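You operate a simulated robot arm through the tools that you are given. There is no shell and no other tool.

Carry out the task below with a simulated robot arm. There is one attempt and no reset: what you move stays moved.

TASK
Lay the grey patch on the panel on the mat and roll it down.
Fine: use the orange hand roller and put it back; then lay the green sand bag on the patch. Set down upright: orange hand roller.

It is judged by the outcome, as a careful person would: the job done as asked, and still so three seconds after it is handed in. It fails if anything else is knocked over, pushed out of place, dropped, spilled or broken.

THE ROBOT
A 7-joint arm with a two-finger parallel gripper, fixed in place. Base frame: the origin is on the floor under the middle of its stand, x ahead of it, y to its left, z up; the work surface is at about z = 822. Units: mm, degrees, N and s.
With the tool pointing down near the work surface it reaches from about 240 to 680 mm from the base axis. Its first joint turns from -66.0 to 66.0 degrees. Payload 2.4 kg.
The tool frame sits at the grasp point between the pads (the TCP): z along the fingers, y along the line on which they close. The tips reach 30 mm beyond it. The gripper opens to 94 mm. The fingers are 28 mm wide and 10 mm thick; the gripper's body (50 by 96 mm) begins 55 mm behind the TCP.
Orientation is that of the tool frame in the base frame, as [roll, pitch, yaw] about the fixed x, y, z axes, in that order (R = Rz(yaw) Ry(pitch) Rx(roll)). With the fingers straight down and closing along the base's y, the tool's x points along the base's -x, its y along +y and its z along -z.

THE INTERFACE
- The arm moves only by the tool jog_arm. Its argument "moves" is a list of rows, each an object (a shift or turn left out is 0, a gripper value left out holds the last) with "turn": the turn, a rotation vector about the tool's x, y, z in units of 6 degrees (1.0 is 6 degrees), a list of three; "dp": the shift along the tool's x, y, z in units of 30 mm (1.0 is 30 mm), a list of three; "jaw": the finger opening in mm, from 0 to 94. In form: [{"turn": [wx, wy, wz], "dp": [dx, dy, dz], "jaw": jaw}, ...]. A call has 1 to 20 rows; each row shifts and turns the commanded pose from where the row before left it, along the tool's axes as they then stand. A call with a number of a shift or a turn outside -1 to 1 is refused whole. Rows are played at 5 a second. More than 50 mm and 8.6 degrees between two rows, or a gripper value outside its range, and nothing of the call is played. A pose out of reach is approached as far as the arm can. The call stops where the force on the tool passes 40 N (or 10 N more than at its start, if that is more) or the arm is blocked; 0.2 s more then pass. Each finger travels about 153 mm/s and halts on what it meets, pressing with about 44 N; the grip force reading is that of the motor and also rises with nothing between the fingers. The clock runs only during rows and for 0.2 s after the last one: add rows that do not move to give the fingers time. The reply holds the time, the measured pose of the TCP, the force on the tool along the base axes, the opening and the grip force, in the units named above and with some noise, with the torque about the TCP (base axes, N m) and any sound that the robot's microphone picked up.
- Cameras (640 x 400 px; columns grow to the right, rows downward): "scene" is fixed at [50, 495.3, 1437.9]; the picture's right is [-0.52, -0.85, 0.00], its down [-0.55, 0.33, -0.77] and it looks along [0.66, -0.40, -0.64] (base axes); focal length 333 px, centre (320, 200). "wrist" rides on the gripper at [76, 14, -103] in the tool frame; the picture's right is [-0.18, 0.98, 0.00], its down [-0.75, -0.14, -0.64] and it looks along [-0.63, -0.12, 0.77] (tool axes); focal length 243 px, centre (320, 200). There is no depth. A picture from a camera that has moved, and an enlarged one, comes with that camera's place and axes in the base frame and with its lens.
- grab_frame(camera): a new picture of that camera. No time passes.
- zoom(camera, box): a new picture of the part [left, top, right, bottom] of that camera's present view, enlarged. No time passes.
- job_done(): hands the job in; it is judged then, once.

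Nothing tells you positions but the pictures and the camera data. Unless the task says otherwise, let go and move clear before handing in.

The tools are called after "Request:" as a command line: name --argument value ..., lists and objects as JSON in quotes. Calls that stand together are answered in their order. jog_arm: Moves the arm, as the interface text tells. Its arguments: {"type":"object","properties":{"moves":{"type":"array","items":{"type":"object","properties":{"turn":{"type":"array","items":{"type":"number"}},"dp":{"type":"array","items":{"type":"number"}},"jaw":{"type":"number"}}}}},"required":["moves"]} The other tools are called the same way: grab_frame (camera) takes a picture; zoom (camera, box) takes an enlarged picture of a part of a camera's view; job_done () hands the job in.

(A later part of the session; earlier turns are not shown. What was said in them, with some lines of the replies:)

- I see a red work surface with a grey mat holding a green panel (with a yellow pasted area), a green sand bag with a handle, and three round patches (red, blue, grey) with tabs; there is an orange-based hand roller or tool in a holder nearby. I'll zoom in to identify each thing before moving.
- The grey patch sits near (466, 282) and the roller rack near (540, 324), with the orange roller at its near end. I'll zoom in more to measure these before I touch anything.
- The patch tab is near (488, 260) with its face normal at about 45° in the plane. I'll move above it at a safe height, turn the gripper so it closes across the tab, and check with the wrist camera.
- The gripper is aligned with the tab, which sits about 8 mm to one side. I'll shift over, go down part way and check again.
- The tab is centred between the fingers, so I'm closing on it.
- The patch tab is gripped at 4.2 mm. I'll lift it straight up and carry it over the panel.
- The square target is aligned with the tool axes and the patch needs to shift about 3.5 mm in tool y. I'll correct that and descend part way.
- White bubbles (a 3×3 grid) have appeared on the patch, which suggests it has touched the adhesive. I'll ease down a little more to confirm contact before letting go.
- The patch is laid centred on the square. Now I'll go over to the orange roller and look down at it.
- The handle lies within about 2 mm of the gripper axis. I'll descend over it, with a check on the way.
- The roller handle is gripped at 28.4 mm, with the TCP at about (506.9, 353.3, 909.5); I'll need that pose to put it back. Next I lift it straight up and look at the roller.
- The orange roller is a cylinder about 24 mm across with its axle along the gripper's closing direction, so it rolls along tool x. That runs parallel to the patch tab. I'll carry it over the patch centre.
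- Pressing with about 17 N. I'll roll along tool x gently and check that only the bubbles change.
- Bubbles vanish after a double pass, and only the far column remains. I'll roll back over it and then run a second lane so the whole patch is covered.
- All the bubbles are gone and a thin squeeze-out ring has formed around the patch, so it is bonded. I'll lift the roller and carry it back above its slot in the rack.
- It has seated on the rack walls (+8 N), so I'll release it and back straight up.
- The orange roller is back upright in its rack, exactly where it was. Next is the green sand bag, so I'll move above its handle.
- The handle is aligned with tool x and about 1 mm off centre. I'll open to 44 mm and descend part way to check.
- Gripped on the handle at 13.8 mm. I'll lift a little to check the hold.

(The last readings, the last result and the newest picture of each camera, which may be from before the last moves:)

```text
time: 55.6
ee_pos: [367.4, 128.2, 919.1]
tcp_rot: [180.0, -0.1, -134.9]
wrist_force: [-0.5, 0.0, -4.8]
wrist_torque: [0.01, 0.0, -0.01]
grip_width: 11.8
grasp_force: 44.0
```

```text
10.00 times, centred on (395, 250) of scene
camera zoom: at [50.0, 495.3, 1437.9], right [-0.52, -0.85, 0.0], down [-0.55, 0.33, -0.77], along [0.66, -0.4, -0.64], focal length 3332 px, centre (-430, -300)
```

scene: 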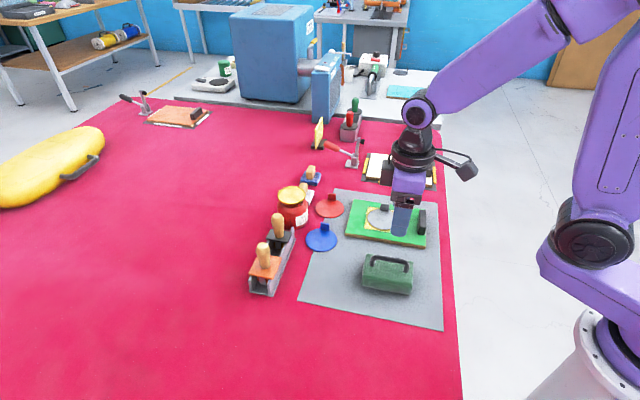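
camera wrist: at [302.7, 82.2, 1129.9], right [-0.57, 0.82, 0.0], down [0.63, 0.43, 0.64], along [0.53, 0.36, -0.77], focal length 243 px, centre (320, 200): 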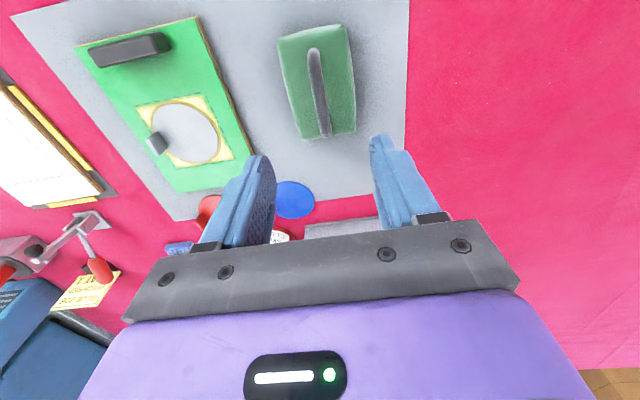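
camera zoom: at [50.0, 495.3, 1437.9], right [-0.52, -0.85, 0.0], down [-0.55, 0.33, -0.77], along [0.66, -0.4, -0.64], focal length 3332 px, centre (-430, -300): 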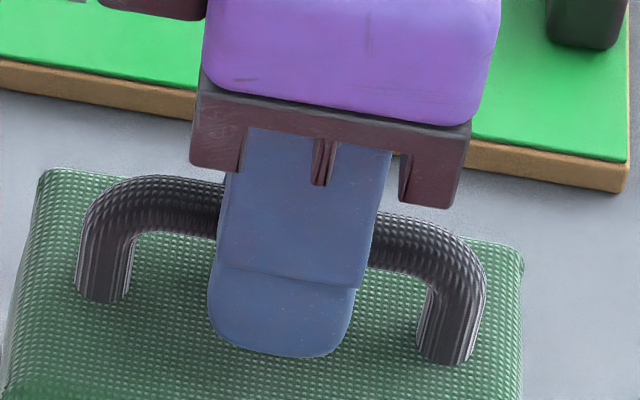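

The hold is steady: weight about 5 N, width 11.8 mm. I'll lift clear and carry the bag over the patch, aiming slightly away from the tab so the bag sits beside it.

Request:
jog_arm --moves '[{"dp": [0, 0, -0.6]}, {"dp": [0, 0, -0.8]}, {"dp": [0, 0, -0.6]}, {"dp": [-0.107, -0.5, 0]}, {"dp": [-0.107, -0.7, 0]}, {"dp": [-0.107, -0.8, 0]}, {"dp": [-0.107, -0.8, 0]}, {"dp": [-0.107, -0.8, 0]}, {"dp": [-0.107, -0.8, 0]}, {"dp": [-0.107, -0.8, 0]}, {"dp": [-0.107, -0.56, 0]}, {}, {}]'

Request:
zoom --camera "scene" --box '[330, 150, 440, 260]'

Request:
grab_frame --camera "wrist"

```text
time: 58.4
ee_pos: [507.5, 23.0, 979.6]
tcp_rot: [179.9, 0.0, -135.0]
wrist_force: [-0.3, 0.4, -5.7]
wrist_torque: [0.02, 0.03, 0.03]
grip_width: 11.4
grasp_force: 43.5
```

```text
3.64 times, centred on (385, 205) of scene
camera zoom: at [50.1, 495.3, 1437.9], right [-0.52, -0.85, 0.0], down [-0.55, 0.33, -0.77], along [0.66, -0.4, -0.64], focal length 1212 px, centre (84, 182)
```

zoom: 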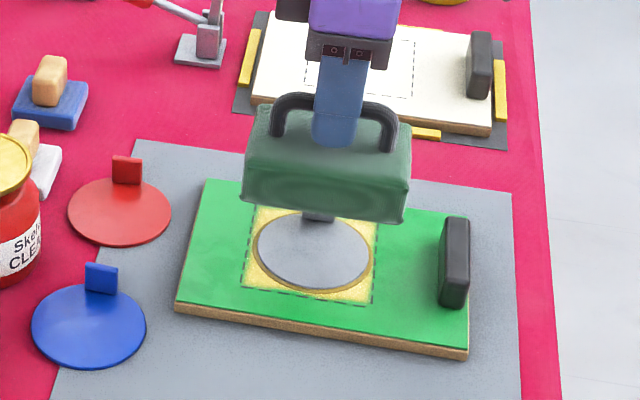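

```text
taken
camera wrist: at [443.1, -20.7, 1081.1], right [-0.56, 0.83, 0.0], down [0.63, 0.43, 0.64], along [0.53, 0.36, -0.77], focal length 243 px, centre (320, 200)
```

wrist: 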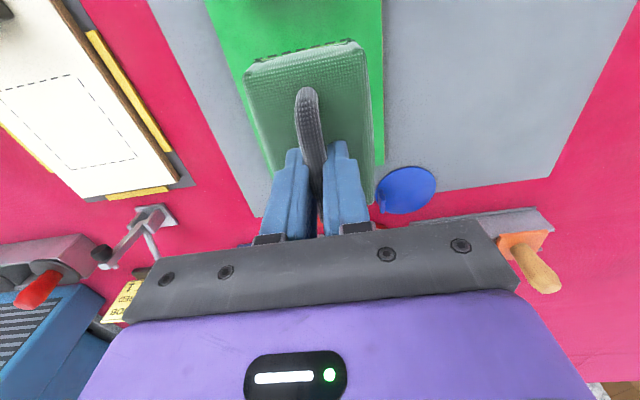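

Request:
jog_arm --moves '[{"dp": [0, 0, 0.7]}, {"dp": [0, 0, 0.6]}, {}, {}]'

Request:
zoom --camera "scene" --box '[345, 180, 435, 260]'

Request:
zoom --camera "wrist" --box '[200, 0, 440, 200]'

```text
time: 59.4
ee_pos: [507.5, 22.8, 940.2]
tcp_rot: [-179.9, 0.0, -135.0]
wrist_force: [0.6, 0.0, -4.9]
wrist_torque: [-0.01, 0.0, -0.02]
grip_width: 11.5
grasp_force: 43.9
```

```text
5.00 times, centred on (390, 220) of scene
camera zoom: at [50.1, 495.3, 1437.9], right [-0.52, -0.85, 0.0], down [-0.55, 0.33, -0.77], along [0.66, -0.4, -0.64], focal length 1666 px, centre (-30, 100)
```

zoom: 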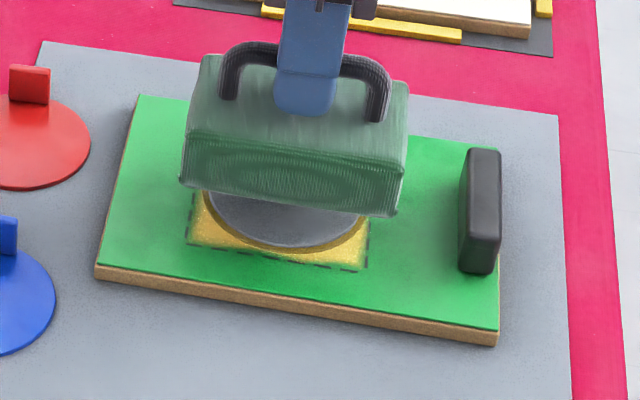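

```text
2.00 times, centred on (320, 100) of wrist
camera zoom: at [442.8, -20.9, 1042.3], right [-0.56, 0.83, 0.0], down [0.63, 0.43, 0.64], along [0.53, 0.36, -0.77], focal length 485 px, centre (320, 400)
```

zoom: 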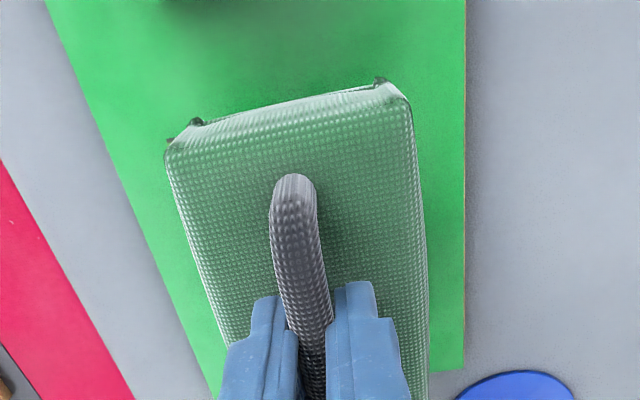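

Request:
jog_arm --moves '[{"dp": [0, 0, 0.3]}, {"dp": [0, 0, 0.3]}, {"dp": [0, 0, 0.2]}, {}]'

Request:
zoom --camera "scene" --box '[345, 180, 435, 260]'

Request:
zoom --camera "wrist" --box '[200, 0, 440, 200]'

```text
time: 60.4
ee_pos: [507.1, 23.8, 916.3]
tcp_rot: [180.0, 0.0, -135.0]
wrist_force: [-0.1, 0.3, -5.4]
wrist_torque: [-0.02, 0.02, -0.03]
grip_width: 11.6
grasp_force: 43.7
```

```text
5.00 times, centred on (390, 220) of scene
camera zoom: at [50.1, 495.3, 1437.9], right [-0.52, -0.85, 0.0], down [-0.55, 0.33, -0.77], along [0.66, -0.4, -0.64], focal length 1666 px, centre (-30, 100)
```

zoom: 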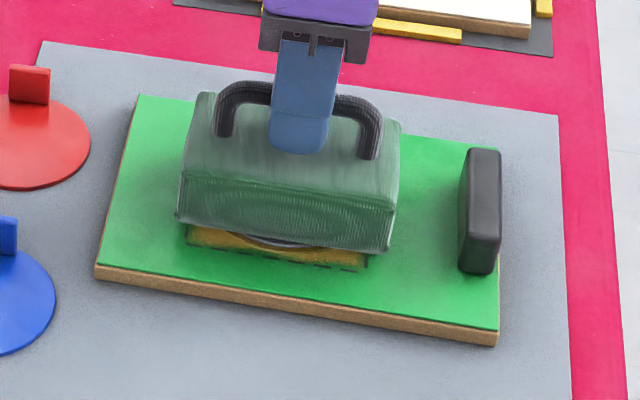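

```text
2.00 times, centred on (320, 100) of wrist
camera zoom: at [442.5, -20.6, 1017.9], right [-0.56, 0.83, 0.0], down [0.63, 0.43, 0.64], along [0.53, 0.36, -0.77], focal length 485 px, centre (320, 400)
```

zoom: 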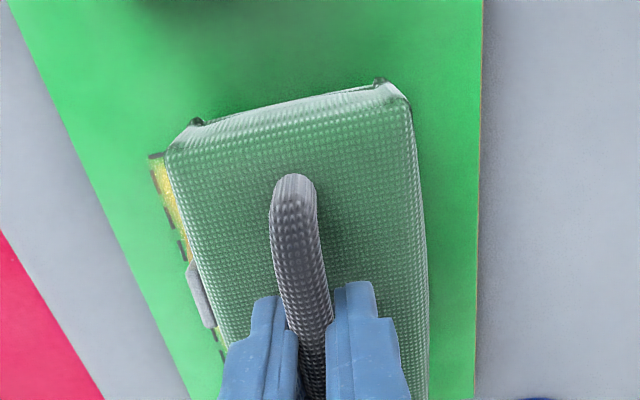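

The tab is visible just outside the bag's edge with clearance, and there is no contact yet. I'll continue down in small steps.

Request:
jog_arm --moves '[{"dp": [0, 0, 0.1]}, {"dp": [0, 0, 0.05]}, {}]'

Request:
jog_arm --moves '[{"dp": [0, 0, 0.05]}, {}]'

```text
time: 61.2
ee_pos: [506.9, 22.8, 911.6]
tcp_rot: [-179.9, 0.2, -135.0]
wrist_force: [-0.6, -0.8, 6.8]
wrist_torque: [-0.03, 0.19, 0.01]
grip_width: 11.4
grasp_force: 43.5
```

```text
time: 61.8
ee_pos: [507.3, 22.9, 911.3]
tcp_rot: [-179.8, 0.2, -135.1]
wrist_force: [-3.1, -1.5, 30.4]
wrist_torque: [-0.34, 0.39, 0.01]
grip_width: 11.4
grasp_force: 43.9
```

Firm contact; I'll back off the 1.5 mm of excess push and check before opening.

Request:
jog_arm --moves '[{"dp": [0, 0, -0.05]}, {}]'

Request:
zoom --camera "scene" --box '[345, 180, 435, 260]'

Request:
zoom --camera "wrist" --box '[200, 0, 440, 200]'

```text
time: 62.4
ee_pos: [507.0, 24.1, 912.1]
tcp_rot: [-179.9, 0.2, -135.0]
wrist_force: [2.3, -1.7, 16.5]
wrist_torque: [-0.18, -0.04, 0.05]
grip_width: 11.7
grasp_force: 44.1
```

```text
5.00 times, centred on (390, 220) of scene
camera zoom: at [49.8, 495.2, 1438.0], right [-0.52, -0.85, 0.0], down [-0.55, 0.33, -0.77], along [0.66, -0.4, -0.64], focal length 1666 px, centre (-30, 100)
```

zoom: 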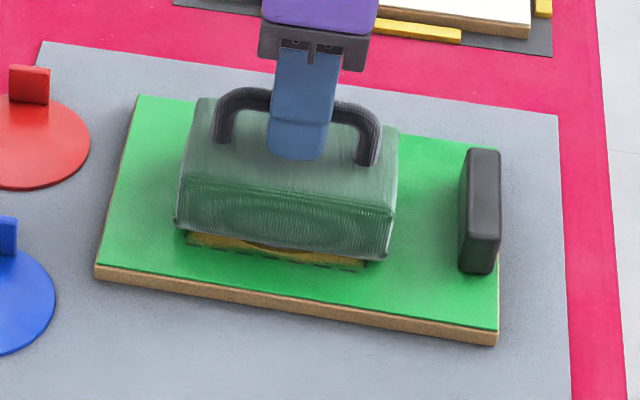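

```text
2.00 times, centred on (320, 100) of wrist
camera zoom: at [442.3, -20.7, 1013.4], right [-0.56, 0.83, 0.0], down [0.63, 0.43, 0.64], along [0.53, 0.36, -0.77], focal length 485 px, centre (320, 400)
```

zoom: 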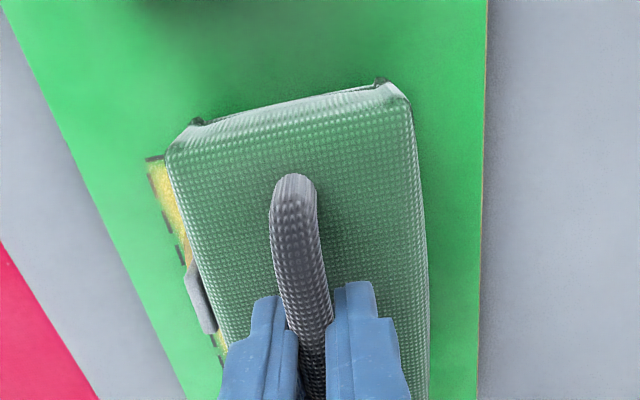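

Request:
jog_arm --moves '[{"dp": [0, 0, -0.02]}, {"jaw": 24}, {"jaw": 40}, {}, {"dp": [0, 0, -0.3]}, {"dp": [0, 0, -0.7]}, {"dp": [0, 0, -1]}, {"dp": [0, 0, -1]}, {"dp": [0, 0, -1]}, {}]'

Request:
zoom --camera "scene" --box '[345, 180, 435, 260]'

Request:
grab_frame --camera "wrist"

Request:
grab_frame --camera "scene"

```text
time: 64.6
ee_pos: [507.4, 23.4, 1033.2]
tcp_rot: [179.9, 0.0, -135.1]
wrist_force: [-0.4, 0.5, -0.2]
wrist_torque: [0.03, 0.01, -0.01]
grip_width: 40.0
grasp_force: 0.1
```

```text
5.00 times, centred on (390, 220) of scene
camera zoom: at [50.0, 495.3, 1437.9], right [-0.52, -0.85, 0.0], down [-0.55, 0.33, -0.77], along [0.66, -0.4, -0.64], focal length 1666 px, centre (-30, 100)
```

zoom: 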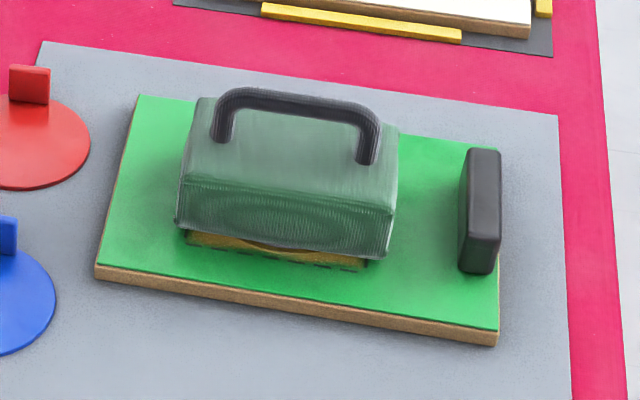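

```text
taken
camera wrist: at [442.3, -21.0, 1134.9], right [-0.56, 0.83, 0.0], down [0.63, 0.43, 0.64], along [0.53, 0.36, -0.77], focal length 243 px, centre (320, 200)
```

wrist: 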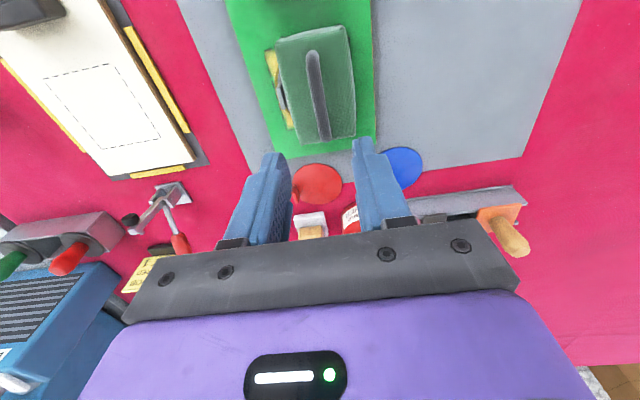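

```text
taken
```

scene: 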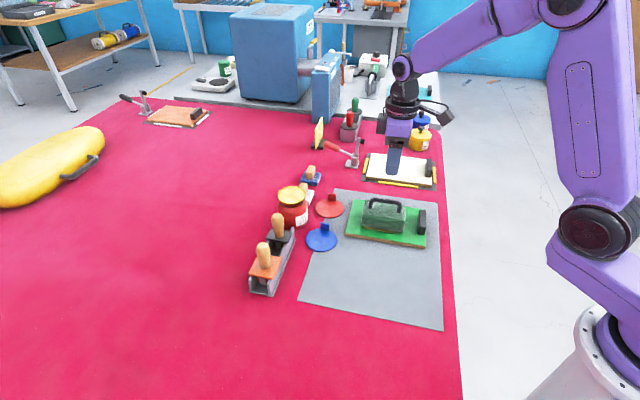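

The bag is resting flat on the patch beside the tab, and the roller stands in its rack. I'll move the arm further clear, wait a moment, and verify everything is still.

Request:
jog_arm --moves '[{"dp": [0, 0, -1]}, {"dp": [0.8, 0, -1]}, {"dp": [0.8, 0, -1]}, {"dp": [0.8, 0, 0]}, {}, {}, {}]'

Request:
zoom --camera "wrist" --box '[240, 0, 480, 200]'

Request:
zoom --camera "scene" --box '[240, 170, 440, 300]'

```text
time: 66.2
ee_pos: [455.6, -27.6, 1123.6]
tcp_rot: [-180.0, -0.1, -135.0]
wrist_force: [0.3, -0.6, -0.2]
wrist_torque: [0.0, -0.01, 0.02]
grip_width: 40.1
grasp_force: 0.0
```

```text
2.00 times, centred on (360, 100) of wrist
camera zoom: at [391.4, -72.0, 1224.7], right [-0.56, 0.83, 0.0], down [0.63, 0.43, 0.64], along [0.53, 0.36, -0.77], focal length 485 px, centre (240, 400)
```

zoom: 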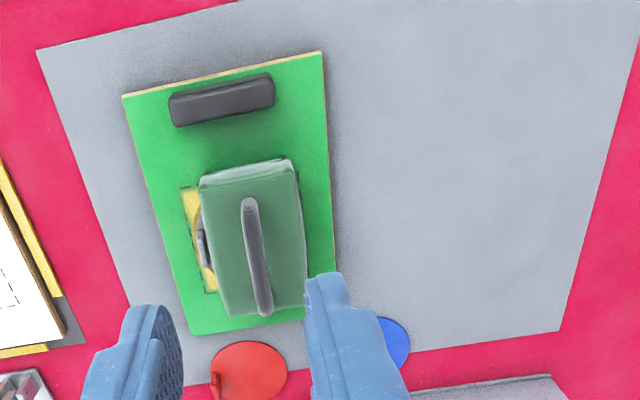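

```text
3.08 times, centred on (340, 235) of scene
camera zoom: at [50.0, 495.3, 1437.9], right [-0.52, -0.85, 0.0], down [-0.55, 0.33, -0.77], along [0.66, -0.4, -0.64], focal length 1025 px, centre (258, 92)
```

zoom: 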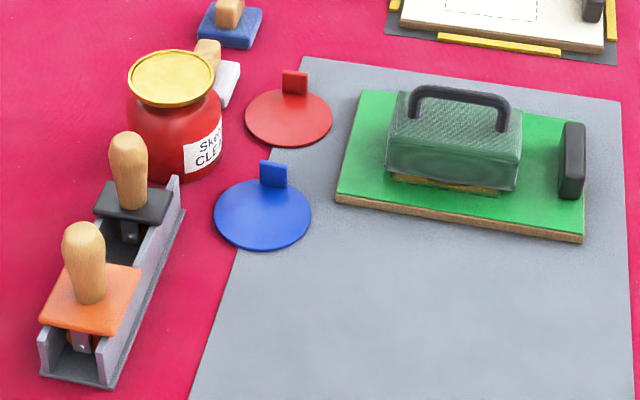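

The grey patch is bonded on the panel with the green sand bag lying on it. The orange roller is back upright in its rack, nothing else looks disturbed, and the arm is clear, so I'm handing the job in.

Request:
job_done

```text
The job is handed in.
```

The grey patch is on the green panel on the mat, rolled down, with the green sand bag lying on top. I've handed the job in; no result has come back yet.

- **Patch:** it sits centred inside the dashed square. The white bubbles that appeared when it touched the adhesive all went after rolling. A thin ring of adhesive then squeezed out around the edge.
- **Rolling:** I ran one lane, back and forth, pressing at about 10 to 17 N. I skipped the second lane I had planned because no bubbles were left.
- **Orange roller:** it is back upright in its rack, in the same place as before.
- **Sand bag:** it rests flat on the patch, set about 8 mm off centre so that it clears the patch's tab. It pressed on the patch at about 30 N for a moment as I lowered it, before I backed off and let go.

In the last pictures nothing else had moved or tipped, and the arm was clear of everything.
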